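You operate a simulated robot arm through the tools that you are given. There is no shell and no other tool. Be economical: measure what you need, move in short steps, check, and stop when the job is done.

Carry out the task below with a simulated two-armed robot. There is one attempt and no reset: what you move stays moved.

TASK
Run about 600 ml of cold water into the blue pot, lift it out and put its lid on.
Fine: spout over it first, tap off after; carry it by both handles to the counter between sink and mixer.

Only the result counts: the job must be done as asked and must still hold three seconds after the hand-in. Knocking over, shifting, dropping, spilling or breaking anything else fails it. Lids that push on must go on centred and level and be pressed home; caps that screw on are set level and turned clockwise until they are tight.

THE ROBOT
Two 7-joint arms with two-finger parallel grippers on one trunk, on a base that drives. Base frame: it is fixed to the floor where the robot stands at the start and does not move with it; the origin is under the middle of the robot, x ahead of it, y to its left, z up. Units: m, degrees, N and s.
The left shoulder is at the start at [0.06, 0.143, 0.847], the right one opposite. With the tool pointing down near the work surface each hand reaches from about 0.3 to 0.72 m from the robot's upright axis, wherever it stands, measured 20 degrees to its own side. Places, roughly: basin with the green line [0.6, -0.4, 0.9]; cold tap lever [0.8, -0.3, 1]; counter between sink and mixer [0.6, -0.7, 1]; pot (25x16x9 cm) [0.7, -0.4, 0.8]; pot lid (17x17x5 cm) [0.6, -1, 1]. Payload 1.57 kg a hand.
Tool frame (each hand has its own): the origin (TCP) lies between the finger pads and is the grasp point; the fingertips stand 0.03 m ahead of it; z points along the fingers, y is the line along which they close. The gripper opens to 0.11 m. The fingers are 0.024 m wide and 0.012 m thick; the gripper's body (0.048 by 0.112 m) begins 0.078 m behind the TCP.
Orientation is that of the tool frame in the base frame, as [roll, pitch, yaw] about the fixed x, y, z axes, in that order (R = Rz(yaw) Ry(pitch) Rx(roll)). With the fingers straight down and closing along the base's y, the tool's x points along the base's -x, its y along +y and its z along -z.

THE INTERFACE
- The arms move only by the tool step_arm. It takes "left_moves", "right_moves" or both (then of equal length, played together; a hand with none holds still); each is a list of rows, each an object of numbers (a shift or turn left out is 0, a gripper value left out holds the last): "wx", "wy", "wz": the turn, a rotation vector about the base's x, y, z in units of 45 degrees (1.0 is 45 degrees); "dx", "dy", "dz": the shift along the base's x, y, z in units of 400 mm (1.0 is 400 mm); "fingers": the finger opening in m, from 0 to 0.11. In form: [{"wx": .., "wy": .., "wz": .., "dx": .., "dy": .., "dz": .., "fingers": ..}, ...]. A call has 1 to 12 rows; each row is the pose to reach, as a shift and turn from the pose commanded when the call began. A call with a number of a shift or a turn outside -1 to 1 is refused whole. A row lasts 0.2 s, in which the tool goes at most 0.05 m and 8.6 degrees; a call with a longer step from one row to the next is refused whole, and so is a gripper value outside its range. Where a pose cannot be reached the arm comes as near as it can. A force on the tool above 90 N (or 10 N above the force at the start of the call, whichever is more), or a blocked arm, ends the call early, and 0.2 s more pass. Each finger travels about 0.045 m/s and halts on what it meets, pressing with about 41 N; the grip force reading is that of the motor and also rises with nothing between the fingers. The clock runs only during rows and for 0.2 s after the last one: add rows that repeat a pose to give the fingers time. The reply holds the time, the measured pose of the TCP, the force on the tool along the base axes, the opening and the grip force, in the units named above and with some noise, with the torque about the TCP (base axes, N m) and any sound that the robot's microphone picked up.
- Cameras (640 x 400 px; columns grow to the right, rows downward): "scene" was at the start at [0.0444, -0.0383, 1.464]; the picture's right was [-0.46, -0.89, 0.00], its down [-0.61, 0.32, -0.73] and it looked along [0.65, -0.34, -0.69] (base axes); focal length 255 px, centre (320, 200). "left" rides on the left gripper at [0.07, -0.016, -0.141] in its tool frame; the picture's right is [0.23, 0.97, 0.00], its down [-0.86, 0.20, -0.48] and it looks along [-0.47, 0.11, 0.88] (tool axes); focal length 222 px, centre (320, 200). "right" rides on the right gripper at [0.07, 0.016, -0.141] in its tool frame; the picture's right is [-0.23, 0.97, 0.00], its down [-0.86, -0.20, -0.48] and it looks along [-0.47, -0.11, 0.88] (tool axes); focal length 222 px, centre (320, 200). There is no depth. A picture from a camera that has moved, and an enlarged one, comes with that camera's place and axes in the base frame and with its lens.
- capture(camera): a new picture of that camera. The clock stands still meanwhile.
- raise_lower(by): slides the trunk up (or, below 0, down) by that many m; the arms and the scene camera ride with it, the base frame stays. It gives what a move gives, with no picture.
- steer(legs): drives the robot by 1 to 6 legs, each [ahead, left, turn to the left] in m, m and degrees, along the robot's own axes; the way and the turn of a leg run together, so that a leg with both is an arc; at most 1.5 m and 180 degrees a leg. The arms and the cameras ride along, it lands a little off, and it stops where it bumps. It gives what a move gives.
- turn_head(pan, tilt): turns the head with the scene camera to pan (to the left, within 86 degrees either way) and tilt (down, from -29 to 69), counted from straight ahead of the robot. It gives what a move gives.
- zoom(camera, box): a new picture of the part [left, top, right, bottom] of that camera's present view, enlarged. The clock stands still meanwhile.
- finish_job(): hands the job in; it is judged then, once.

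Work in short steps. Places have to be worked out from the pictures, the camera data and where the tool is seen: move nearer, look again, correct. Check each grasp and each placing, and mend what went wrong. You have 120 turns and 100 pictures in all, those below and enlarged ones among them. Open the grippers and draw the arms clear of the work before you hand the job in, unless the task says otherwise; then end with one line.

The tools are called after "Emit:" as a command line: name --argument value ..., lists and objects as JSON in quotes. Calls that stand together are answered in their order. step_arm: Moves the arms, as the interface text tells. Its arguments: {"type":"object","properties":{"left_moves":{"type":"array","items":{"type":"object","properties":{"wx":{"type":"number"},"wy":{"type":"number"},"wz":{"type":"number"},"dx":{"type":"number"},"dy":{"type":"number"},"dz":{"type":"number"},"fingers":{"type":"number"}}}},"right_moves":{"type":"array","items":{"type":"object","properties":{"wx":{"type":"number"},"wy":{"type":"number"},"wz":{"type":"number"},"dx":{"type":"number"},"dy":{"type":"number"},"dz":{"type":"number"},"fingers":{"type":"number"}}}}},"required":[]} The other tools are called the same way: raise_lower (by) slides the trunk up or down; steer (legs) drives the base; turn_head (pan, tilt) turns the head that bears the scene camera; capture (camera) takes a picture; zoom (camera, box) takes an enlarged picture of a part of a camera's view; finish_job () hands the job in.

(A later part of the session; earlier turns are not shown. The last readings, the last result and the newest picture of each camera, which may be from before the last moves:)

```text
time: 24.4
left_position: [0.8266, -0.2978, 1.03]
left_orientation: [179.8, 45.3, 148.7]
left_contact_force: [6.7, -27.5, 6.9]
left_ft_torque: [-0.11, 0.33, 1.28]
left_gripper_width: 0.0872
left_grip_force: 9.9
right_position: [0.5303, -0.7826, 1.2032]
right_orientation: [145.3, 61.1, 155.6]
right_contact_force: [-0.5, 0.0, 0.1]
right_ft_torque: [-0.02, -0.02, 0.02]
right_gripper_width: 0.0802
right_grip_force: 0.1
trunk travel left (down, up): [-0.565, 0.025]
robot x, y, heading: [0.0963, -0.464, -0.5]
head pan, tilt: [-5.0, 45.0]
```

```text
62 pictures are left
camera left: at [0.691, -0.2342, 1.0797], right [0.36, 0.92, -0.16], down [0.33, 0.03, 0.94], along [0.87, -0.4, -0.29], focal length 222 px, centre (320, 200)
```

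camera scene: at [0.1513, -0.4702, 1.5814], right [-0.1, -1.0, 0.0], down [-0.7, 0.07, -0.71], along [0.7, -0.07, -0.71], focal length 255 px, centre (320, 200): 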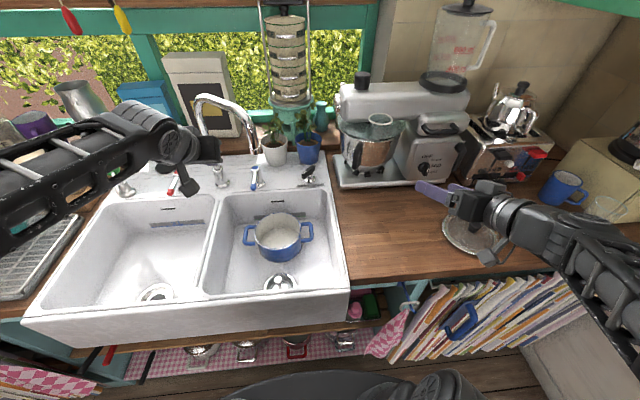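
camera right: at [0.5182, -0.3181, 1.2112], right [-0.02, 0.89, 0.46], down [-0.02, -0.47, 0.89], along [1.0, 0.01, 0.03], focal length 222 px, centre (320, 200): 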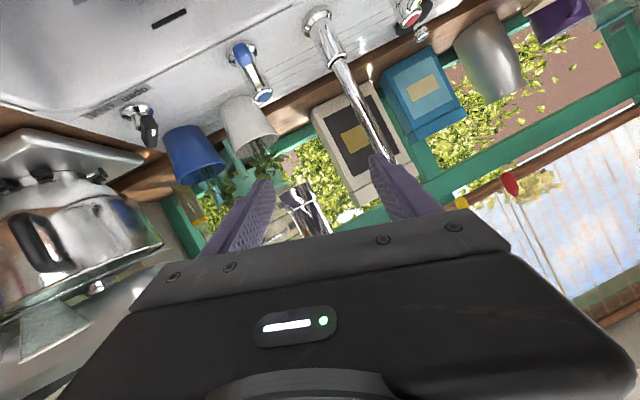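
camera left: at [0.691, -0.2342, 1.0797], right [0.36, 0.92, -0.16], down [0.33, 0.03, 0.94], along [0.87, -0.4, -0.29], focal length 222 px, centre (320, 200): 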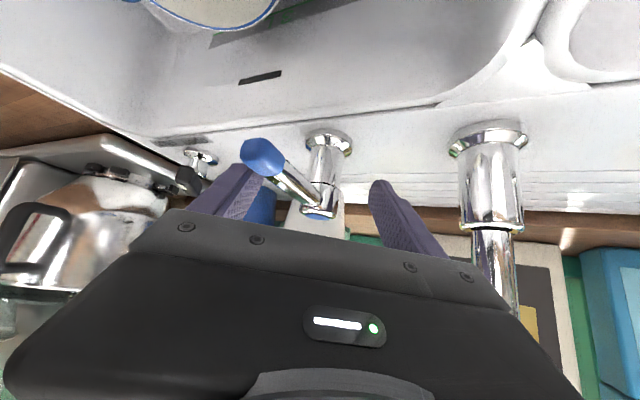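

That way is the stop (27 N, no motion). So it opens toward -y. I reposition a bit back so the +y finger clears the post, then push -y gently.

Emit:
step_arm --left_moves '[{"dx": -0.03, "dy": -0.01, "fingers": 0.07}, {"dx": -0.058, "dy": -0.04}, {"dx": -0.058, "dy": -0.07}]'

Emit:
capture --camera "left"

```text
time: 25.2
left_position: [0.8028, -0.3089, 1.0258]
left_orientation: [179.4, 44.7, 149.4]
left_contact_force: [-0.4, -0.8, 0.0]
left_ft_torque: [0.01, -0.03, 0.0]
left_gripper_width: 0.07
left_grip_force: 0.1
right_position: [0.5299, -0.7766, 1.2037]
right_orientation: [145.6, 61.0, 156.2]
right_contact_force: [0.1, -0.5, -0.7]
right_ft_torque: [0.0, -0.01, 0.04]
right_gripper_width: 0.0802
right_grip_force: 0.1
trunk travel left (down, up): [-0.565, 0.025]
robot x, y, heading: [0.0973, -0.4636, -0.5]
head pan, tilt: [-5.0, 45.0]
```

```text
61 pictures are left
camera left: at [0.6658, -0.2471, 1.0768], right [0.35, 0.92, -0.15], down [0.33, 0.03, 0.94], along [0.88, -0.38, -0.29], focal length 222 px, centre (320, 200)
```

left: 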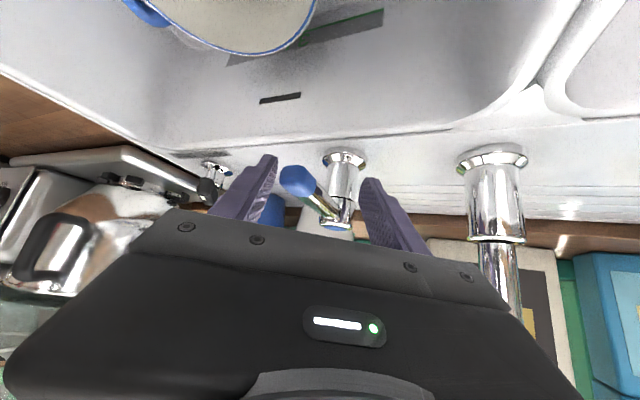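

Narrow the opening to 0.05 for less slop and push the lever toward -y by a small amount, listening for water.

Emit:
step_arm --left_moves '[{"dy": -0.03, "fingers": 0.05}, {"dy": -0.06}, {"dy": -0.09}, {"dx": 0.0, "dy": -0.11}]'

Emit:
capture --camera "left"

Emit:
zoom --camera "scene" --box '[190, 100, 350, 280]'

```text
time: 26.2
left_position: [0.8021, -0.3604, 1.029]
left_orientation: [179.6, 45.1, 149.0]
left_contact_force: [-2.5, 0.8, -4.3]
left_ft_torque: [-0.29, -0.43, 0.03]
left_gripper_width: 0.0513
left_grip_force: 0.6
right_position: [0.5306, -0.7787, 1.2026]
right_orientation: [145.8, 61.1, 156.0]
right_contact_force: [-0.3, -1.3, -0.4]
right_ft_torque: [-0.01, 0.01, -0.01]
right_gripper_width: 0.0798
right_grip_force: 0.0
trunk travel left (down, up): [-0.565, 0.025]
robot x, y, heading: [0.102, -0.461, -0.7]
head pan, tilt: [-5.0, 45.0]
```

```text
60 pictures are left
camera left: at [0.6669, -0.2972, 1.0774], right [0.36, 0.92, -0.16], down [0.33, 0.03, 0.94], along [0.87, -0.39, -0.29], focal length 222 px, centre (320, 200)
```

left: 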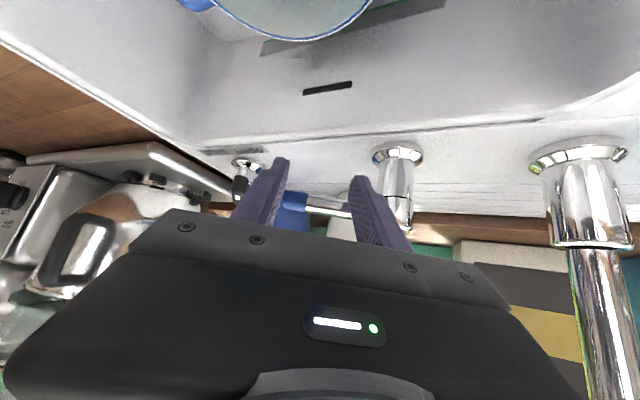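

```text
2.22 times, centred on (270, 190) of scene
camera zoom: at [0.1514, -0.4705, 1.5814], right [-0.1, -1.0, 0.0], down [-0.7, 0.07, -0.71], along [0.7, -0.07, -0.71], focal length 567 px, centre (431, 222)
```

zoom: 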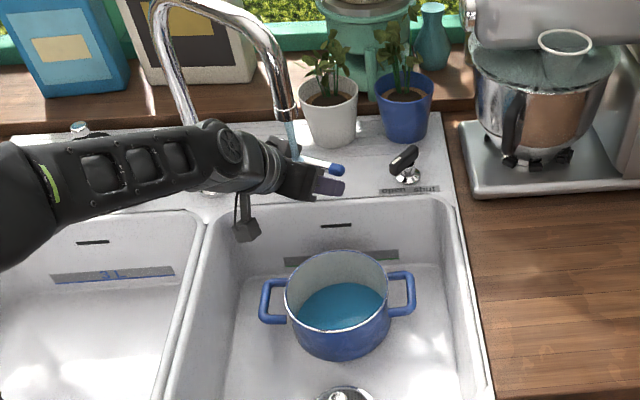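

Water is running into the pot already; the lever swung most of the way. Clock is stopped, so I look closely at the level and lever.

Emit:
zoom --camera "scene" --box '[250, 185, 320, 255]'

Emit:
zoom --camera "scene" --box '[230, 110, 320, 170]'

```text
5.71 times, centred on (285, 220) of scene
camera zoom: at [0.1514, -0.4705, 1.5814], right [-0.1, -1.0, 0.0], down [-0.7, 0.07, -0.71], along [0.7, -0.07, -0.71], focal length 1457 px, centre (520, 86)
```

zoom: 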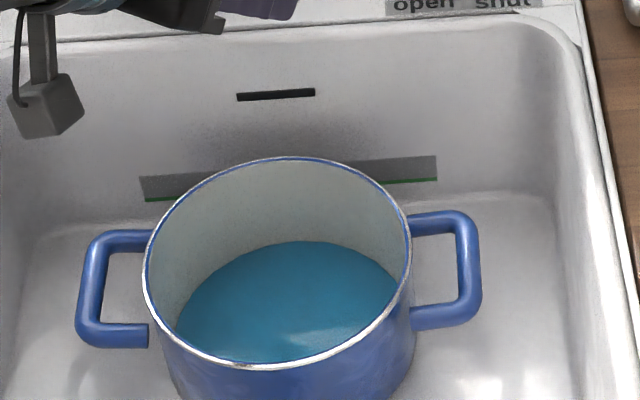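

```text
6.67 times, centred on (275, 140) of scene
camera zoom: at [0.1514, -0.4705, 1.5814], right [-0.1, -1.0, 0.0], down [-0.7, 0.07, -0.71], along [0.7, -0.07, -0.71], focal length 1700 px, centre (620, 600)
```

zoom: 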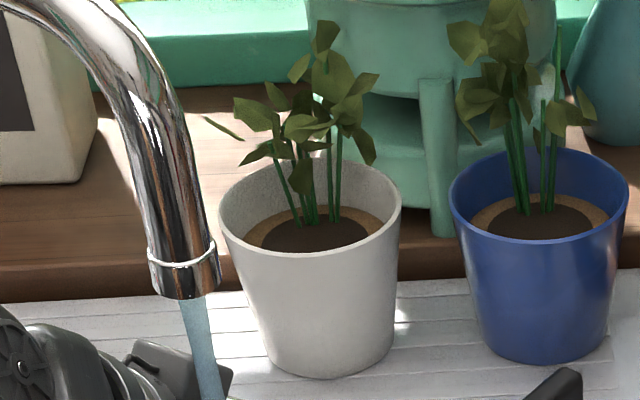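

Water surface is ~8.4 cm below the rim (only a few mm deep so far). The lever sits at ~60° open; to close I must get behind it. First raise and yaw the hand (0.8 s), then re-measure to get the flow rate.

Emit:
step_arm --left_moves '[{"dz": 0.08, "wz": -0.18, "fingers": 0.0}, {"dz": 0.15, "wz": -0.36}, {"dz": 0.17, "dx": 0.08, "dy": -0.02, "wz": -0.54}]'

Emit:
zoom --camera "scene" --box '[250, 185, 320, 255]'

Emit:
capture --camera "left"

Emit:
zoom --camera "scene" --box '[190, 100, 350, 220]'

```text
time: 27.0
left_position: [0.8363, -0.3641, 1.0932]
left_orientation: [179.6, 44.9, 124.9]
left_contact_force: [0.9, 0.4, -0.4]
left_ft_torque: [-0.05, 0.01, -0.04]
left_gripper_width: 0.0
left_grip_force: 10.7
right_position: [0.5317, -0.7777, 1.2026]
right_orientation: [145.8, 61.0, 156.2]
right_contact_force: [0.4, -0.4, 0.6]
right_ft_torque: [0.02, -0.01, -0.01]
right_gripper_width: 0.08
right_grip_force: 0.0
trunk travel left (down, up): [-0.565, 0.025]
robot x, y, heading: [0.0946, -0.4616, -0.6]
head pan, tilt: [-5.0, 45.0]
```

```text
5.71 times, centred on (285, 220) of scene
camera zoom: at [0.152, -0.4704, 1.5814], right [-0.1, -1.0, 0.0], down [-0.71, 0.07, -0.71], along [0.7, -0.07, -0.71], focal length 1457 px, centre (520, 86)
```

zoom: 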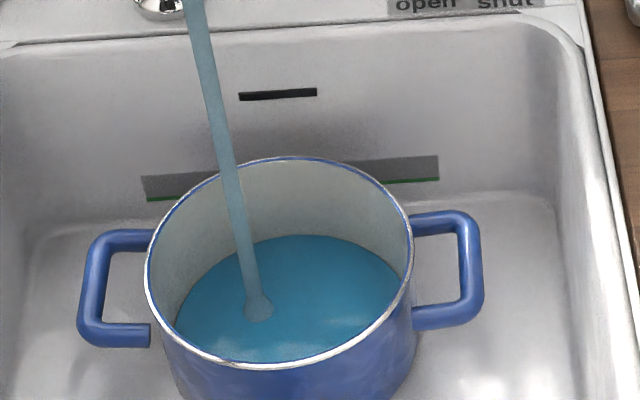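

```text
55 pictures are left
camera left: at [0.7379, -0.2509, 1.1433], right [0.7, 0.69, -0.16], down [0.31, -0.11, 0.94], along [0.64, -0.71, -0.29], focal length 222 px, centre (320, 200)
```

left: 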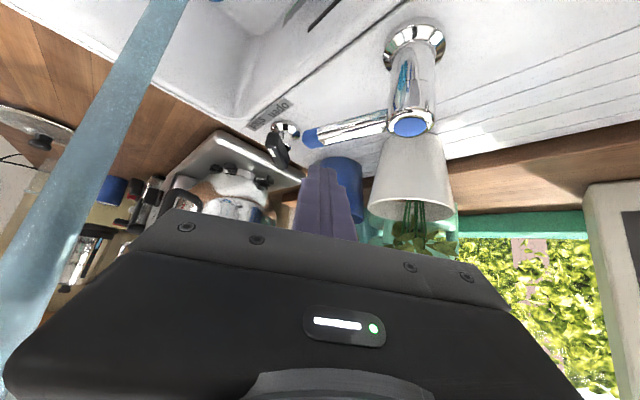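

```text
3.33 times, centred on (270, 160) of scene
camera zoom: at [0.152, -0.4704, 1.5814], right [-0.1, -1.0, 0.0], down [-0.71, 0.07, -0.71], along [0.7, -0.07, -0.71], focal length 850 px, centre (487, 333)
```

zoom: 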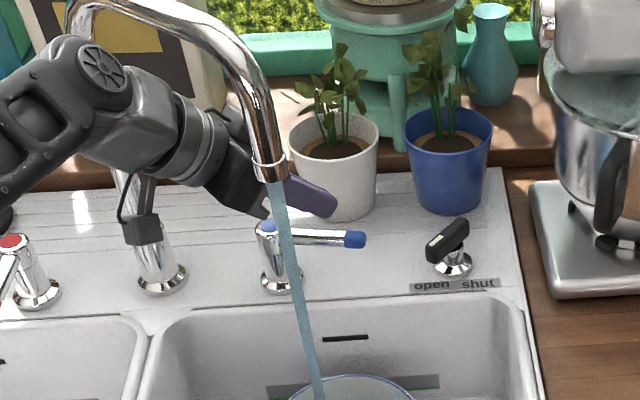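

Flow ≈0.145 L/s; now ≈190 ml (surface 77 mm below the rim; 600 ml is ≈55 mm below). Lever is at ~80°. I place the closed fingers behind the lever (+x side) while it fills.

Emit:
step_arm --left_moves '[{"dx": 0.08, "dy": -0.015}, {"dx": 0.155, "dy": -0.028}, {"dx": 0.155, "dy": -0.028, "dz": -0.1}, {"dx": 0.155, "dy": -0.028, "dz": -0.18}]'

Emit:
zoom --camera "scene" --box '[250, 185, 320, 255]'

Emit:
capture --camera "left"

Emit:
zoom --camera "scene" --box '[190, 100, 350, 220]'

```text
time: 28.0
left_position: [0.8995, -0.375, 1.0208]
left_orientation: [179.5, 45.1, 124.9]
left_contact_force: [1.1, -0.3, 0.0]
left_ft_torque: [0.0, 0.02, 0.01]
left_gripper_width: 0.0
left_grip_force: 21.3
left hand out of reach, approached as far as the arm can: row 2
right_position: [0.5288, -0.7775, 1.2045]
right_orientation: [145.7, 61.1, 156.1]
right_contact_force: [0.0, 0.2, -0.2]
right_ft_torque: [0.01, 0.03, -0.02]
right_gripper_width: 0.0802
right_grip_force: 0.1
trunk travel left (down, up): [-0.565, 0.025]
robot x, y, heading: [0.0975, -0.4662, -0.6]
head pan, tilt: [-5.0, 45.0]
```

```text
5.71 times, centred on (285, 220) of scene
camera zoom: at [0.1491, -0.4698, 1.5816], right [-0.1, -1.0, 0.0], down [-0.7, 0.07, -0.71], along [0.7, -0.07, -0.71], focal length 1457 px, centre (520, 86)
```

zoom: 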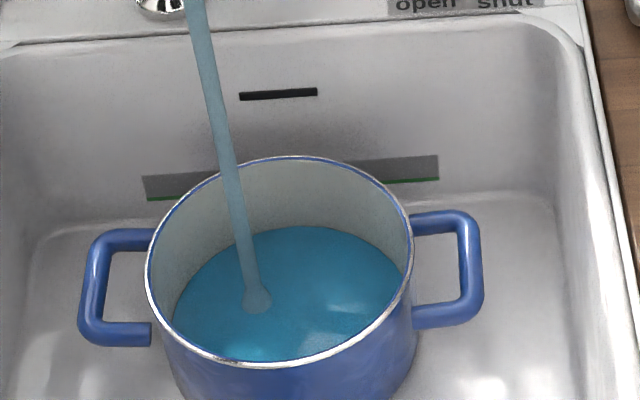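

```text
52 pictures are left
camera left: at [0.7994, -0.2628, 1.0713], right [0.7, 0.69, -0.15], down [0.31, -0.1, 0.94], along [0.64, -0.71, -0.29], focal length 222 px, centre (320, 200)
```

left: 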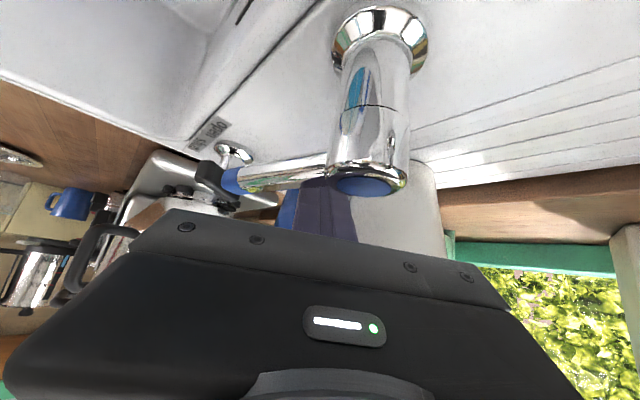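

```text
3.33 times, centred on (270, 160) of scene
camera zoom: at [0.1491, -0.4698, 1.5816], right [-0.1, -1.0, 0.0], down [-0.7, 0.07, -0.71], along [0.7, -0.07, -0.71], focal length 850 px, centre (487, 333)
```

zoom: 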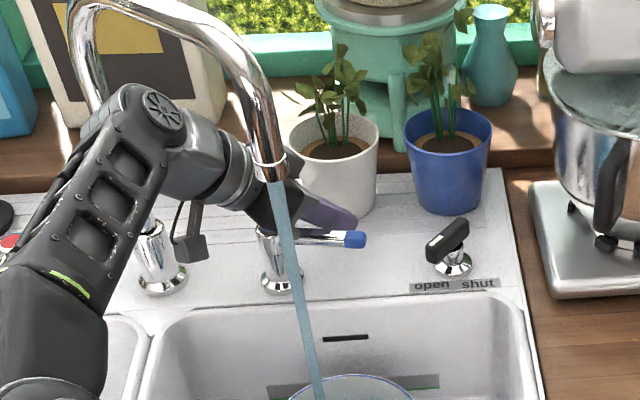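

Fingers are behind the lever; ≈300 ml in the pot at 0.14 L/s. Hold for 1 s, then measure.

Emit:
step_arm --left_moves '[{"dx": -0.01}, {"dx": -0.01}, {"dx": -0.01}, {"dx": -0.01}]'

Emit:
zoom --camera "scene" --box '[250, 185, 320, 255]'

```text
time: 29.0
left_position: [0.8952, -0.3747, 1.0214]
left_orientation: [179.6, 45.0, 125.0]
left_contact_force: [0.6, -0.3, 0.6]
left_ft_torque: [-0.02, 0.0, -0.02]
left_gripper_width: 0.0
left_grip_force: 21.2
right_position: [0.53, -0.7767, 1.2036]
right_orientation: [145.6, 61.0, 156.1]
right_contact_force: [0.6, -0.2, 0.3]
right_ft_torque: [0.0, 0.05, -0.02]
right_gripper_width: 0.0799
right_grip_force: 0.0
trunk travel left (down, up): [-0.565, 0.025]
robot x, y, heading: [0.0973, -0.462, -0.5]
head pan, tilt: [-5.0, 45.0]
```

```text
5.71 times, centred on (285, 220) of scene
camera zoom: at [0.1496, -0.4702, 1.5815], right [-0.1, -1.0, 0.0], down [-0.7, 0.07, -0.71], along [0.7, -0.07, -0.71], focal length 1457 px, centre (520, 86)
```

zoom: 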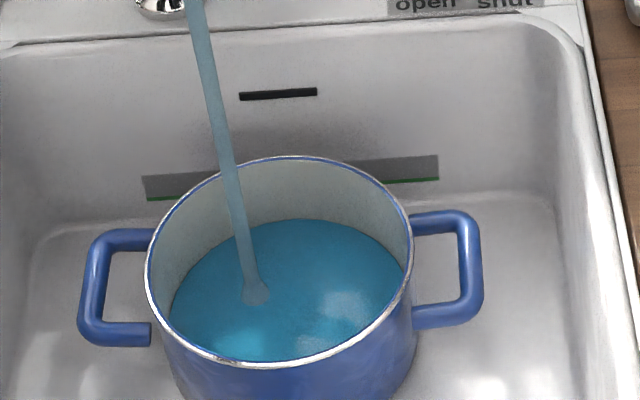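

≈440 ml now at 0.14 L/s. Wait 0.8 s more, then swing the lever shut along its arc in the same call.

Emit:
step_arm --left_moves '[{"dx": 0.0}, {"dx": 0.0}, {"dx": 0.0}, {"dx": 0.0}, {"dx": -0.0695, "dy": -0.012}, {"dx": -0.1365, "dy": 0.019}, {"dx": -0.1845, "dy": 0.075}, {"dx": -0.202, "dy": 0.1255}, {"dx": -0.202, "dy": 0.1255}]'

Emit:
zoom --camera "scene" --box '[190, 100, 350, 280]'

Emit:
capture --camera "left"

```text
time: 31.0
left_position: [0.8128, -0.3513, 1.0282]
left_orientation: [179.7, 45.8, 123.7]
left_contact_force: [14.5, -59.9, 13.3]
left_ft_torque: [0.63, 0.08, -0.39]
left_gripper_width: 0.0
left_grip_force: 21.7
right_position: [0.5287, -0.7879, 1.2012]
right_orientation: [144.9, 60.8, 155.3]
right_contact_force: [0.2, -0.4, 0.0]
right_ft_torque: [-0.01, 0.0, 0.04]
right_gripper_width: 0.0799
right_grip_force: 0.0
trunk travel left (down, up): [-0.565, 0.025]
robot x, y, heading: [0.0992, -0.4631, -0.5]
head pan, tilt: [-5.0, 45.0]
```

```text
2.22 times, centred on (270, 190) of scene
camera zoom: at [0.1503, -0.4811, 1.5814], right [-0.1, -0.99, -0.01], down [-0.7, 0.08, -0.71], along [0.7, -0.07, -0.71], focal length 567 px, centre (431, 222)
```

zoom: 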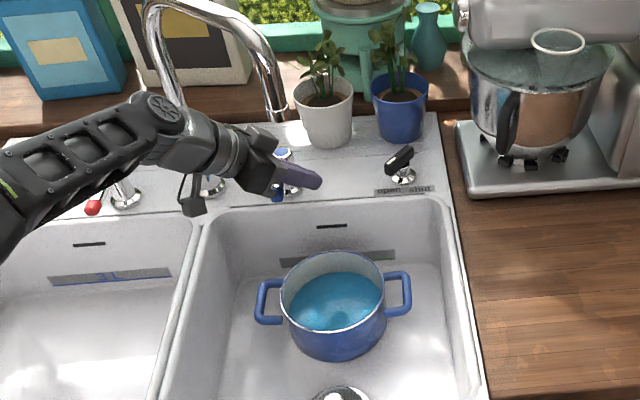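

```text
48 pictures are left
camera left: at [0.716, -0.2355, 1.0773], right [0.72, 0.67, -0.16], down [0.31, -0.1, 0.95], along [0.62, -0.73, -0.28], focal length 222 px, centre (320, 200)
```

left: 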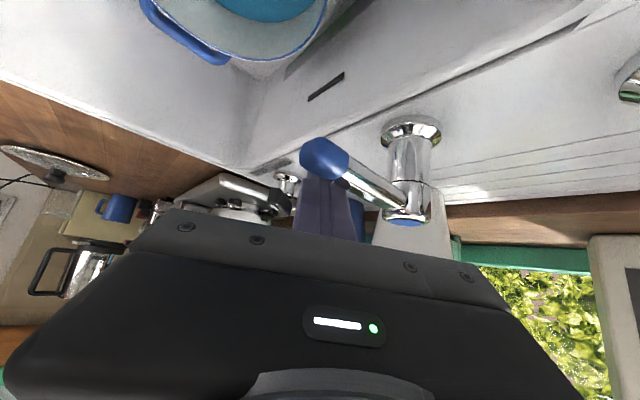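

The stream is off and lever is hard on its stop. Release pressure away from the lever, lift, and check.

Emit:
step_arm --left_moves '[{"dy": -0.09}, {"dy": -0.1, "dz": 0.08}, {"dy": -0.1, "dz": 0.17}, {"dx": -0.08, "dy": 0.0, "dz": 0.17}, {"dx": -0.15, "dy": 0.09, "dz": 0.17}, {"dx": -0.25, "dy": 0.14, "dz": 0.17}]'

Emit:
zoom --camera "scene" --box '[190, 100, 350, 220]'

Emit:
zoom --camera "scene" --box '[250, 185, 320, 255]'

```text
refused: row 4 steps farther than a row can; nothing moved
```

```text
3.33 times, centred on (270, 160) of scene
camera zoom: at [0.1503, -0.4811, 1.5814], right [-0.1, -0.99, -0.01], down [-0.7, 0.08, -0.71], along [0.7, -0.07, -0.71], focal length 850 px, centre (487, 333)
```

zoom: 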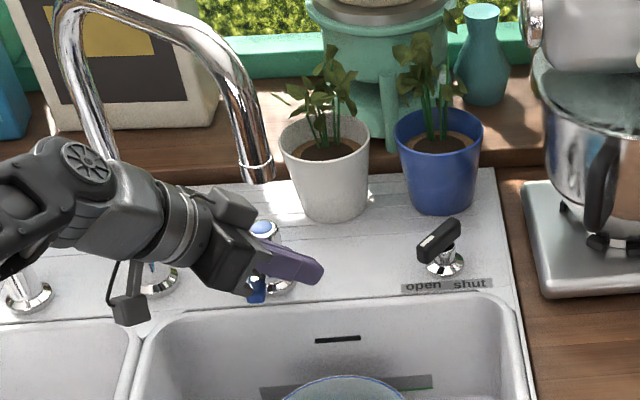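

```text
5.71 times, centred on (285, 220) of scene
camera zoom: at [0.1503, -0.4811, 1.5814], right [-0.1, -0.99, -0.01], down [-0.7, 0.08, -0.71], along [0.7, -0.07, -0.71], focal length 1457 px, centre (520, 86)
```

zoom: 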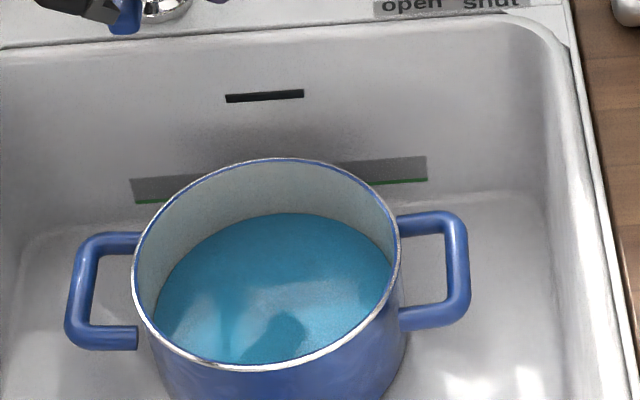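

Level ≈54 mm below the rim → depth ≈33 mm ≈ 600 ml. Retry the retreat with shorter rows.

Emit:
step_arm --left_moves '[{"dy": -0.09}, {"dy": -0.1, "dz": 0.08}, {"dy": -0.1, "dz": 0.17}, {"dx": -0.07, "dy": -0.03, "dz": 0.17}, {"dx": -0.13, "dy": 0.05, "dz": 0.17}, {"dx": -0.22, "dy": 0.11, "dz": 0.17}, {"dx": -0.32, "dy": 0.16, "dz": 0.17}]'

Emit:
zoom --camera "scene" --box '[170, 80, 350, 270]'

```text
time: 32.6
left_position: [0.6837, -0.2616, 1.0894]
left_orientation: [179.7, 45.0, 124.9]
left_contact_force: [0.7, 0.4, -0.4]
left_ft_torque: [-0.01, -0.02, -0.01]
left_gripper_width: 0.0
left_grip_force: 20.3
right_position: [0.5283, -0.7775, 1.2033]
right_orientation: [145.6, 61.1, 156.0]
right_contact_force: [-0.4, -0.2, 0.6]
right_ft_torque: [0.0, -0.02, 0.01]
right_gripper_width: 0.0799
right_grip_force: 0.0
trunk travel left (down, up): [-0.565, 0.025]
robot x, y, heading: [0.0987, -0.4593, -0.6]
head pan, tilt: [-5.0, 45.0]
```

```text
2.11 times, centred on (260, 175) of scene
camera zoom: at [0.1484, -0.4703, 1.5815], right [-0.1, -1.0, 0.0], down [-0.7, 0.07, -0.71], along [0.7, -0.07, -0.71], focal length 537 px, centre (446, 253)
```

zoom: 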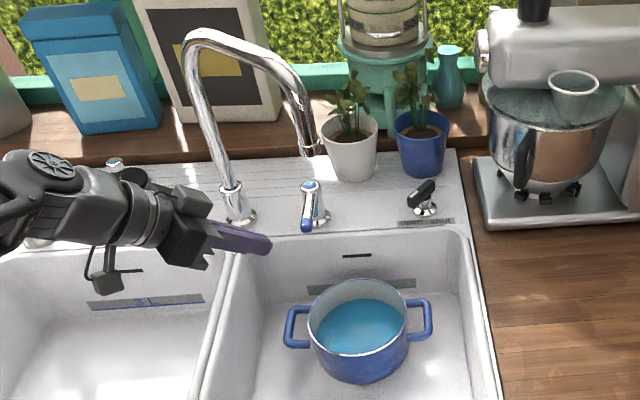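

Tap is shut and the pot undisturbed. Now bring both hands to vertical, clear in front, ready to hover over the two handles.

Emit:
step_arm --left_moves '[{"wz": 0.167, "dx": -0.05, "dy": 0.01}, {"wz": 0.334, "dx": -0.1, "dy": 0.02}, {"wz": 0.5, "dx": -0.15, "dy": 0.03}, {"wz": 0.667, "dx": -0.2, "dy": 0.04}, {"wz": 0.834, "dx": -0.25, "dy": 0.04}, {"wz": 1.0, "dx": -0.3, "dy": 0.04}]' --right_moves '[{"wx": -0.034, "wy": 0.118, "wz": 0.005, "dx": -0.02, "dy": 0.03, "fingers": 0.06}, {"wx": -0.068, "wy": 0.237, "wz": 0.011, "dx": -0.04, "dy": 0.06}, {"wx": -0.102, "wy": 0.355, "wz": 0.016, "dx": -0.06, "dy": 0.1}, {"wx": -0.136, "wy": 0.473, "wz": 0.021, "dx": -0.07, "dy": 0.15}, {"wx": -0.17, "wy": 0.592, "wz": 0.027, "dx": -0.07, "dy": 0.2}, {"wx": -0.204, "wy": 0.71, "wz": 0.032, "dx": -0.07, "dy": 0.25}]'

Emit:
step_arm --left_moves '[{"wy": 0.16, "fingers": 0.06}, {"wy": 0.33}, {"wy": 0.5}, {"wy": 0.667}, {"wy": 0.834}, {"wy": 1.0}]' --right_moves '[{"wx": -0.034, "wy": 0.118, "wz": 0.005, "dy": 0.05}, {"wx": -0.068, "wy": 0.237, "wz": 0.011, "dy": 0.1}, {"wx": -0.102, "wy": 0.355, "wz": 0.016, "dy": 0.15}, {"wx": -0.136, "wy": 0.473, "wz": 0.021, "dy": 0.2, "dz": -0.05}, {"wx": -0.17, "wy": 0.592, "wz": 0.027, "dy": 0.25, "dz": -0.1}, {"wx": -0.204, "wy": 0.71, "wz": 0.032, "dy": 0.3, "dz": -0.15}]'

Emit:
capture --camera "scene"

```text
time: 34.0
left_position: [0.5652, -0.2453, 1.0921]
left_orientation: [179.4, 45.0, 170.1]
left_contact_force: [-0.8, -0.5, -0.6]
left_ft_torque: [0.0, 0.04, 0.06]
left_gripper_width: 0.0
left_grip_force: 21.6
right_position: [0.5003, -0.6793, 1.2019]
right_orientation: [169.7, 31.7, 175.7]
right_contact_force: [-0.7, 0.9, 0.7]
right_ft_torque: [-0.01, 0.0, 0.02]
right_gripper_width: 0.06
right_grip_force: 0.1
trunk travel left (down, up): [-0.565, 0.025]
robot x, y, heading: [0.0969, -0.4627, -0.3]
head pan, tilt: [-5.0, 45.0]
```

```text
time: 35.4
left_position: [0.5663, -0.2449, 1.0891]
left_orientation: [-173.4, 0.2, 173.0]
left_contact_force: [1.2, -2.0, -0.5]
left_ft_torque: [0.06, 0.08, -0.03]
left_gripper_width: 0.0601
left_grip_force: 0.1
right_position: [0.5049, -0.5621, 1.1397]
right_orientation: [-179.9, -0.3, 179.3]
right_contact_force: [-1.9, 5.6, 1.7]
right_ft_torque: [-0.66, -0.22, 0.05]
right_gripper_width: 0.0601
right_grip_force: 0.1
trunk travel left (down, up): [-0.565, 0.025]
robot x, y, heading: [0.0981, -0.4622, -0.5]
head pan, tilt: [-5.0, 45.0]
```

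```text
44 pictures are left
camera scene: at [0.1516, -0.4711, 1.5814], right [-0.1, -1.0, 0.0], down [-0.7, 0.07, -0.71], along [0.7, -0.07, -0.71], focal length 255 px, centre (320, 200)
```

scene: 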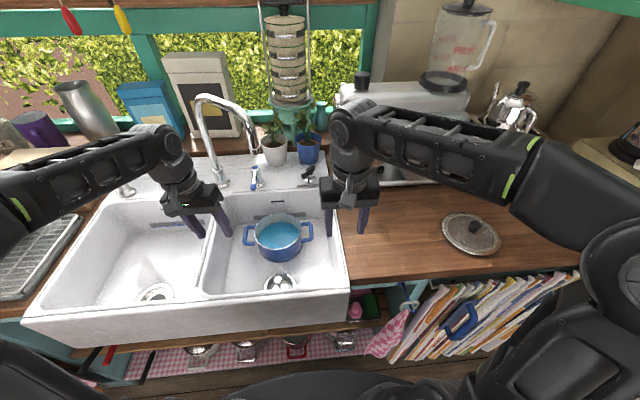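

Right hand shows a 5.6 N reading; check whether it's transient and how close the forearm is to the mixer.

Emit:
step_arm --left_moves '[{"wx": 0.07, "wz": 0.08}, {"wx": 0.147, "wz": 0.156}]' --right_moves '[{"dx": 0.0}, {"dx": 0.0}]'

Emit:
turn_head --pan -25 --tilt 35

Emit:
capture --camera "scene"

```text
time: 36.0
left_position: [0.5632, -0.2452, 1.0893]
left_orientation: [-180.0, 0.1, -180.0]
left_contact_force: [0.1, 0.2, 0.4]
left_ft_torque: [0.0, -0.02, -0.04]
left_gripper_width: 0.0598
left_grip_force: 0.1
right_position: [0.4998, -0.5558, 1.1427]
right_orientation: [-179.7, 0.1, -179.9]
right_contact_force: [0.2, -0.3, 0.1]
right_ft_torque: [-0.01, -0.01, 0.0]
right_gripper_width: 0.0595
right_grip_force: 0.0
trunk travel left (down, up): [-0.565, 0.025]
robot x, y, heading: [0.0964, -0.4616, -0.3]
head pan, tilt: [-5.0, 45.0]
```

```text
time: 36.8
left_position: [0.5646, -0.2455, 1.0902]
left_orientation: [-180.0, 0.0, 179.9]
left_contact_force: [-0.5, -0.2, -0.5]
left_ft_torque: [-0.01, 0.0, 0.0]
left_gripper_width: 0.06
left_grip_force: 0.0
right_position: [0.5015, -0.5558, 1.1429]
right_orientation: [-179.7, 0.2, -179.8]
right_contact_force: [-0.2, 0.3, 0.0]
right_ft_torque: [0.0, 0.01, 0.01]
right_gripper_width: 0.0603
right_grip_force: 0.1
trunk travel left (down, up): [-0.565, 0.025]
robot x, y, heading: [0.0972, -0.4632, -0.3]
head pan, tilt: [-25.0, 35.0]
```

```text
43 pictures are left
camera scene: at [0.1479, -0.5002, 1.5963], right [-0.43, -0.9, 0.0], down [-0.52, 0.25, -0.82], along [0.74, -0.35, -0.57], focal length 255 px, centre (320, 200)
```

scene: 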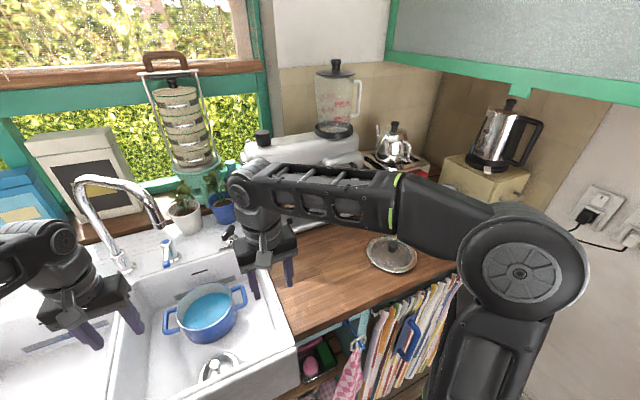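

Transient only; forearm stays in front of the mixer (front edge x≈0.80). Move both hands to hover over the handles at z≈1.0.

Emit:
step_arm --left_moves '[{"dx": 0.06, "dy": -0.007, "dz": -0.035}, {"dx": 0.125, "dy": -0.014, "dz": -0.07}, {"dx": 0.19, "dy": -0.021, "dz": -0.11}, {"dx": 0.25, "dy": -0.028, "dz": -0.15}, {"dx": 0.31, "dy": -0.035, "dz": -0.19}, {"dx": 0.3725, "dy": -0.0425, "dz": -0.2225}]' --right_moves '[{"dx": 0.085, "dy": 0.026, "dz": -0.05}, {"dx": 0.17, "dy": 0.052, "dz": -0.1}, {"dx": 0.255, "dy": 0.078, "dz": -0.15}, {"dx": 0.34, "dy": 0.104, "dz": -0.2}, {"dx": 0.425, "dy": 0.13, "dz": -0.25}, {"dx": 0.509, "dy": 0.1575, "dz": -0.34}]'

Emit:
capture --camera "left"

Emit:
capture --camera "right"

```text
refused: row 6 steps farther than a row can; nothing moved
```

```text
42 pictures are left
camera left: at [0.495, -0.2612, 1.2304], right [-0.23, 0.97, 0.0], down [0.86, 0.2, 0.48], along [0.47, 0.11, -0.88], focal length 222 px, centre (320, 200)
```

left: 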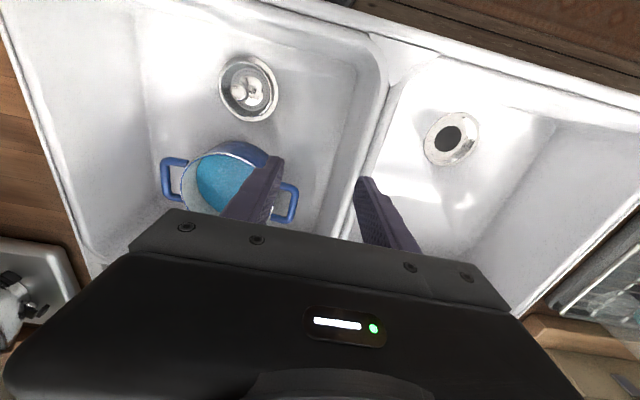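

```text
41 pictures are left
camera right: at [0.4313, -0.5408, 1.285], right [0.22, 0.97, 0.0], down [0.86, -0.19, 0.48], along [0.47, -0.11, -0.88], focal length 222 px, centre (320, 200)
```

right: 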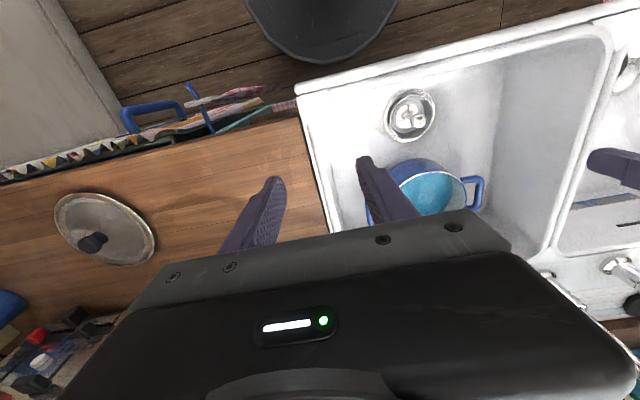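

Redo with even row lengths.

Emit:
step_arm --left_moves '[{"dx": 0.06, "dy": -0.007, "dz": -0.035}, {"dx": 0.125, "dy": -0.014, "dz": -0.07}, {"dx": 0.19, "dy": -0.021, "dz": -0.11}, {"dx": 0.25, "dy": -0.028, "dz": -0.15}, {"dx": 0.31, "dy": -0.035, "dz": -0.19}, {"dx": 0.3725, "dy": -0.0425, "dz": -0.2225}]' --right_moves '[{"dx": 0.085, "dy": 0.026, "dz": -0.055}, {"dx": 0.17, "dy": 0.052, "dz": -0.11}, {"dx": 0.255, "dy": 0.078, "dz": -0.165}, {"dx": 0.34, "dy": 0.104, "dz": -0.22}, {"dx": 0.425, "dy": 0.13, "dz": -0.275}, {"dx": 0.509, "dy": 0.1575, "dz": -0.33}]'

```text
time: 38.2
left_position: [0.7141, -0.2635, 1.0025]
left_orientation: [180.0, 0.0, 179.9]
left_contact_force: [0.2, 0.0, -0.4]
left_ft_torque: [0.0, 0.03, 0.01]
left_gripper_width: 0.0599
left_grip_force: 0.1
right_position: [0.7067, -0.4927, 1.0101]
right_orientation: [-179.6, -0.1, -179.7]
right_contact_force: [-0.4, -0.2, 0.1]
right_ft_torque: [0.01, 0.04, 0.02]
right_gripper_width: 0.0601
right_grip_force: 0.1
trunk travel left (down, up): [-0.565, 0.025]
robot x, y, heading: [0.0973, -0.46, -0.3]
head pan, tilt: [-25.0, 35.0]
```

Both hover at z≈1.0. Look through both hand cameras to align fingers with the handle bars.

Emit:
capture --camera "left"

Emit:
capture --camera "right"

```text
40 pictures are left
camera left: at [0.645, -0.2785, 1.1429], right [-0.23, 0.97, 0.0], down [0.86, 0.2, 0.48], along [0.47, 0.11, -0.88], focal length 222 px, centre (320, 200)
```

left: 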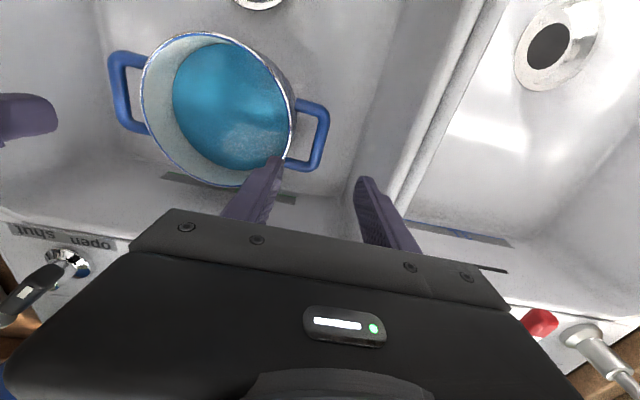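

```text
39 pictures are left
camera right: at [0.6364, -0.4775, 1.1519], right [0.22, 0.97, 0.0], down [0.86, -0.19, 0.48], along [0.47, -0.11, -0.88], focal length 222 px, centre (320, 200)
```

right: 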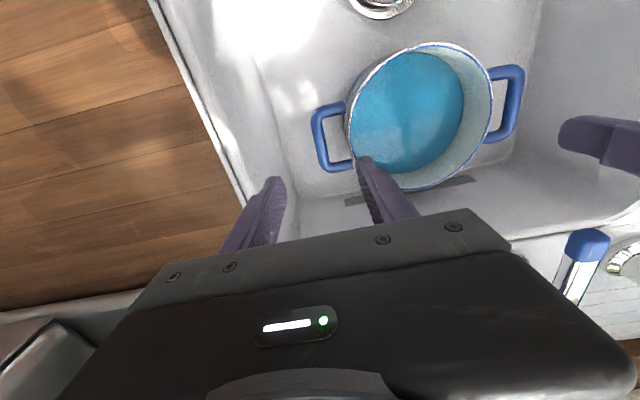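

Bars: left ≈(0.71,-0.262), right ≈(0.706,-0.497). The gap to the pot wall is ~3 cm, so set opening 0.034, centre slightly outward, and descend to just above the handles.

Emit:
step_arm --left_moves '[{"dx": -0.01, "dy": 0.009, "fingers": 0.034}, {"dx": -0.01, "dy": 0.009}, {"dx": -0.01, "dy": 0.009, "dz": -0.08}, {"dx": -0.01, "dy": 0.009, "dz": -0.16}, {"dx": -0.01, "dy": 0.009, "dz": -0.225}]' --right_moves '[{"dy": -0.013, "fingers": 0.034}, {"dy": -0.013}, {"dy": -0.013, "dz": -0.08}, {"dy": -0.013, "dz": -0.17}, {"dy": -0.013, "dz": -0.245}]'

Emit:
capture --camera "left"

Emit:
capture --camera "right"

```text
time: 39.4
left_position: [0.7115, -0.2584, 0.9139]
left_orientation: [180.0, 0.0, 179.9]
left_contact_force: [0.4, 0.4, 0.1]
left_ft_torque: [0.0, 0.03, 0.01]
left_gripper_width: 0.034
left_grip_force: 0.1
right_position: [0.7035, -0.4982, 0.9125]
right_orientation: [-179.8, 0.0, -179.7]
right_contact_force: [0.5, 0.0, 0.9]
right_ft_torque: [-0.04, 0.02, 0.01]
right_gripper_width: 0.0342
right_grip_force: 0.1
trunk travel left (down, up): [-0.565, 0.025]
robot x, y, heading: [0.0978, -0.4621, -0.8]
head pan, tilt: [-25.0, 35.0]
```

```text
38 pictures are left
camera left: at [0.6412, -0.2739, 1.0536], right [-0.23, 0.97, 0.0], down [0.86, 0.2, 0.48], along [0.47, 0.11, -0.88], focal length 222 px, centre (320, 200)
```

left: 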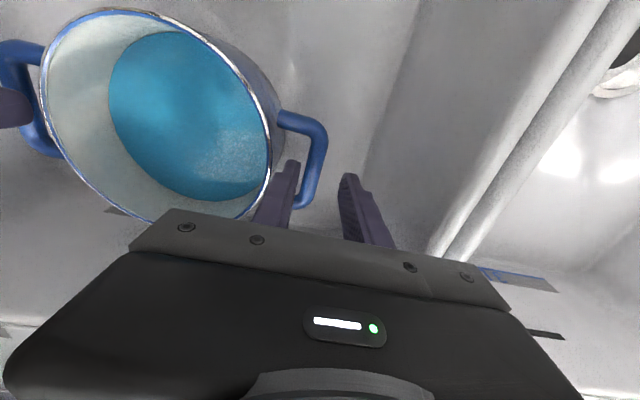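

```text
37 pictures are left
camera right: at [0.6342, -0.4829, 1.0558], right [0.22, 0.97, 0.0], down [0.86, -0.19, 0.48], along [0.47, -0.11, -0.88], focal length 222 px, centre (320, 200)
```

right: 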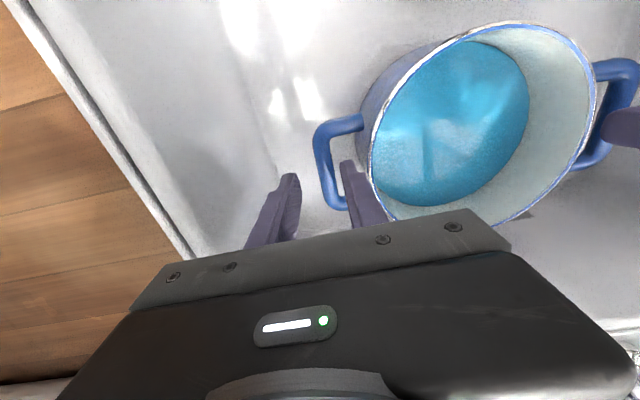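

Both bars lie between the fingers. Descend 5 cm and then close.

Emit:
step_arm --left_moves '[{"dz": -0.07}, {"dz": -0.125}, {"dz": -0.125}]' --right_moves '[{"dz": -0.07, "dy": 0.003}, {"dz": -0.125, "dy": 0.005}, {"dz": -0.125, "dy": 0.005}]'

Emit:
capture --camera "right"

Emit:
capture --camera "left"

```text
time: 40.2
left_position: [0.7082, -0.2597, 0.8614]
left_orientation: [-179.9, 0.0, 179.9]
left_contact_force: [-0.7, 0.0, -0.9]
left_ft_torque: [0.01, 0.01, -0.01]
left_gripper_width: 0.034
left_grip_force: 0.0
right_position: [0.7031, -0.4972, 0.8636]
right_orientation: [-179.7, 0.0, -179.8]
right_contact_force: [0.4, -0.1, 0.7]
right_ft_torque: [-0.02, -0.01, 0.02]
right_gripper_width: 0.0339
right_grip_force: 0.1
trunk travel left (down, up): [-0.565, 0.025]
robot x, y, heading: [0.0972, -0.4612, -0.5]
head pan, tilt: [-25.0, 35.0]
```

```text
36 pictures are left
camera right: at [0.6339, -0.4807, 1.0053], right [0.22, 0.97, 0.0], down [0.86, -0.19, 0.48], along [0.47, -0.11, -0.88], focal length 222 px, centre (320, 200)
```

right: 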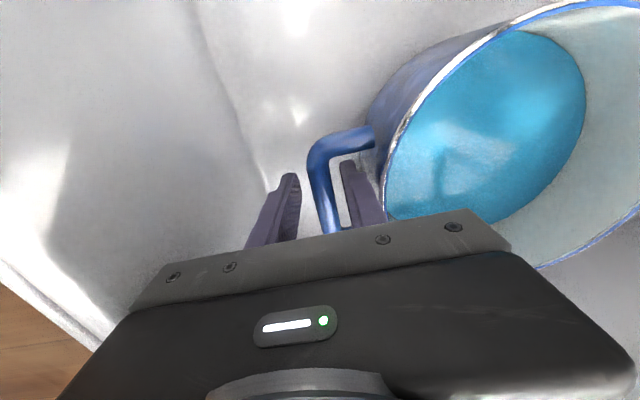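

```text
35 pictures are left
camera left: at [0.6398, -0.2744, 1.0026], right [-0.23, 0.97, 0.0], down [0.86, 0.2, 0.48], along [0.47, 0.11, -0.88], focal length 222 px, centre (320, 200)
```

left: 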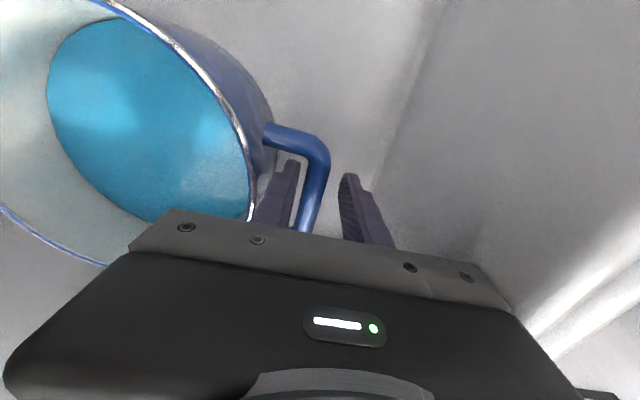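

Fingers straddle both bars, no contact forces. Close both grippers.

Emit:
step_arm --left_moves '[{"fingers": 0.0}, {"fingers": 0.0}, {"fingers": 0.0}, {"fingers": 0.0}]' --right_moves '[{"fingers": 0.0}, {"fingers": 0.0}, {"fingers": 0.0}, {"fingers": 0.0}]'

```text
time: 41.2
left_position: [0.7095, -0.263, 0.8621]
left_orientation: [-179.6, -0.2, 179.7]
left_contact_force: [-6.6, -31.8, 0.1]
left_ft_torque: [0.19, -0.49, -0.64]
left_gripper_width: 0.015
left_grip_force: 31.1
right_position: [0.7032, -0.4935, 0.8634]
right_orientation: [179.9, 0.2, -179.8]
right_contact_force: [7.4, 30.4, 0.3]
right_ft_torque: [-0.13, 0.45, -0.79]
right_gripper_width: 0.0151
right_grip_force: 31.3
trunk travel left (down, up): [-0.565, 0.025]
robot x, y, heading: [0.0961, -0.4642, -0.5]
head pan, tilt: [-25.0, 35.0]
```

Both grasped (15 mm bars) with ~31 N outward squeeze; relieve it by moving each hand 3 mm inward and lift slowly 3 cm.

Emit:
step_arm --left_moves '[{"dy": -0.008}, {"dy": -0.008, "dz": 0.025}, {"dy": -0.008, "dz": 0.05}, {"dy": -0.008, "dz": 0.075}, {"dy": -0.008, "dz": 0.075}]' --right_moves '[{"dy": 0.008}, {"dy": 0.008, "dz": 0.025}, {"dy": 0.008, "dz": 0.05}, {"dy": 0.008, "dz": 0.075}, {"dy": 0.008, "dz": 0.075}]'

Emit:
capture --camera "scene"

```text
time: 42.4
left_position: [0.7091, -0.2638, 0.8931]
left_orientation: [-179.7, -0.1, 179.8]
left_contact_force: [-7.1, -26.7, -6.5]
left_ft_torque: [0.21, 0.32, -0.7]
left_gripper_width: 0.0147
left_grip_force: 31.2
right_position: [0.705, -0.4929, 0.8936]
right_orientation: [180.0, 0.1, -179.8]
right_contact_force: [6.8, 26.6, -5.4]
right_ft_torque: [-0.1, -0.33, -0.73]
right_gripper_width: 0.0149
right_grip_force: 31.1
trunk travel left (down, up): [-0.565, 0.025]
robot x, y, heading: [0.0962, -0.4629, -0.5]
head pan, tilt: [-25.0, 35.0]
```

```text
34 pictures are left
camera scene: at [0.1497, -0.5, 1.5962], right [-0.43, -0.9, 0.0], down [-0.52, 0.25, -0.82], along [0.74, -0.35, -0.57], focal length 255 px, centre (320, 200)
```

scene: 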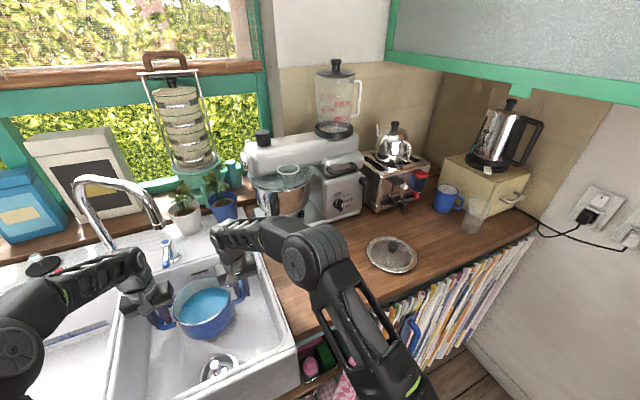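

Pot is level and lifted (~1.2 kg total, so ≈0.6 kg water plausible). Draw it toward me and up, clear of the spout, slowly.

Emit:
step_arm --left_moves '[{"dx": -0.05, "dy": -0.003, "dz": 0.03}, {"dx": -0.1, "dy": -0.006, "dz": 0.06}, {"dx": -0.15, "dy": -0.008, "dz": 0.1}, {"dx": -0.2, "dy": -0.008, "dz": 0.14}, {"dx": -0.24, "dy": -0.008, "dz": 0.19}, {"dx": -0.27, "dy": -0.008, "dz": 0.25}, {"dx": -0.28, "dy": -0.008, "dz": 0.32}, {"dx": -0.28, "dy": -0.008, "dz": 0.4}, {"dx": -0.28, "dy": -0.008, "dz": 0.47}, {"dx": -0.28, "dy": -0.008, "dz": 0.5}]' --right_moves '[{"dx": -0.05, "dy": 0.003, "dz": 0.03}, {"dx": -0.1, "dy": 0.006, "dz": 0.06}, {"dx": -0.15, "dy": 0.008, "dz": 0.1}, {"dx": -0.2, "dy": 0.008, "dz": 0.14}, {"dx": -0.24, "dy": 0.008, "dz": 0.19}, {"dx": -0.27, "dy": 0.008, "dz": 0.25}, {"dx": -0.28, "dy": 0.008, "dz": 0.32}, {"dx": -0.28, "dy": 0.008, "dz": 0.4}, {"dx": -0.28, "dy": 0.008, "dz": 0.47}, {"dx": -0.28, "dy": 0.008, "dz": 0.5}]'

Emit:
capture --camera "scene"

```text
time: 44.6
left_position: [0.5954, -0.2646, 1.0899]
left_orientation: [180.0, -0.1, 180.0]
left_contact_force: [-1.8, 11.7, -6.0]
left_ft_torque: [-0.09, -0.01, -0.05]
left_gripper_width: 0.0147
left_grip_force: 30.4
right_position: [0.5943, -0.4936, 1.0938]
right_orientation: [-179.7, -0.1, -180.0]
right_contact_force: [2.1, -12.6, -5.7]
right_ft_torque: [0.07, 0.04, -0.24]
right_gripper_width: 0.0148
right_grip_force: 30.6
trunk travel left (down, up): [-0.565, 0.025]
robot x, y, heading: [0.0959, -0.4641, -0.4]
head pan, tilt: [-25.0, 35.0]
```

```text
33 pictures are left
camera scene: at [0.1491, -0.5001, 1.5962], right [-0.43, -0.9, 0.0], down [-0.52, 0.25, -0.82], along [0.74, -0.35, -0.57], focal length 255 px, centre (320, 200)
```

scene: 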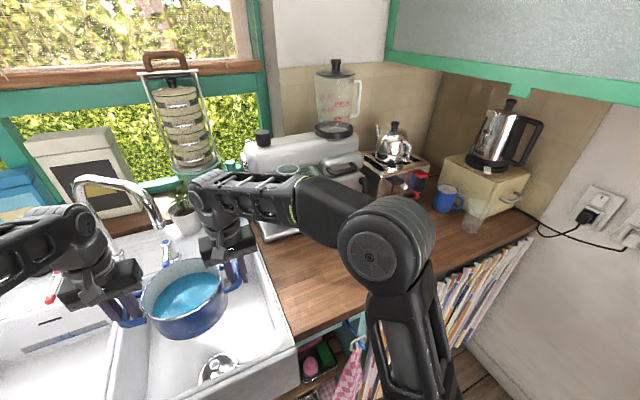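

Pot clear at z≈1.03 bottom. Drive the base right in two gentle legs toward the counter spot.

Emit:
steer --legs '[[0, -0.15, 0], [0, -0.15, 0]]'

Emit:
turn_head --pan -5 --tilt 50

Emit:
capture --camera "scene"

```text
time: 47.0
left_position: [0.5942, -0.5652, 1.0909]
left_orientation: [179.8, 0.0, 180.0]
left_contact_force: [-0.1, 24.4, -6.4]
left_ft_torque: [-0.14, 0.23, 0.1]
left_gripper_width: 0.015
left_grip_force: 30.3
right_position: [0.5922, -0.7946, 1.0935]
right_orientation: [-179.6, 0.1, -179.7]
right_contact_force: [0.2, -25.9, -4.8]
right_ft_torque: [0.18, -0.17, -0.1]
right_gripper_width: 0.0147
right_grip_force: 30.9
trunk travel left (down, up): [-0.565, 0.025]
robot x, y, heading: [0.0975, -0.7635, -0.3]
head pan, tilt: [-25.0, 35.0]
```

```text
time: 47.8
left_position: [0.5933, -0.5657, 1.0904]
left_orientation: [179.8, 0.0, -180.0]
left_contact_force: [-1.3, 0.1, -5.0]
left_ft_torque: [0.02, 0.01, -0.03]
left_gripper_width: 0.0145
left_grip_force: 31.0
right_position: [0.5933, -0.7948, 1.0932]
right_orientation: [-179.6, 0.1, -179.9]
right_contact_force: [1.2, 0.2, -7.2]
right_ft_torque: [-0.04, 0.02, -0.19]
right_gripper_width: 0.0148
right_grip_force: 30.0
trunk travel left (down, up): [-0.565, 0.025]
robot x, y, heading: [0.0956, -0.7593, -0.3]
head pan, tilt: [-5.0, 50.0]
```

```text
32 pictures are left
camera scene: at [0.1439, -0.7701, 1.5746], right [-0.1, -1.0, 0.0], down [-0.76, 0.07, -0.64], along [0.64, -0.06, -0.77], focal length 255 px, centre (320, 200)
```

scene: 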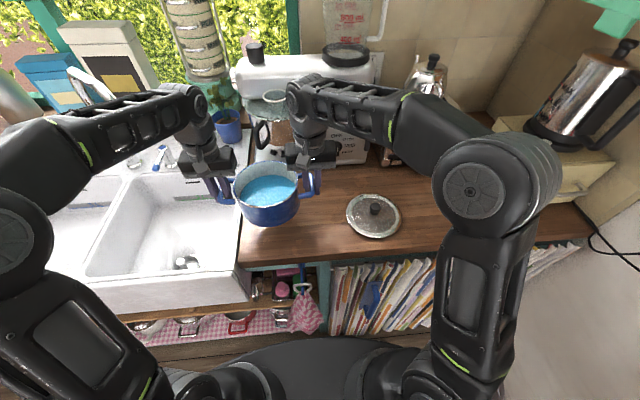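

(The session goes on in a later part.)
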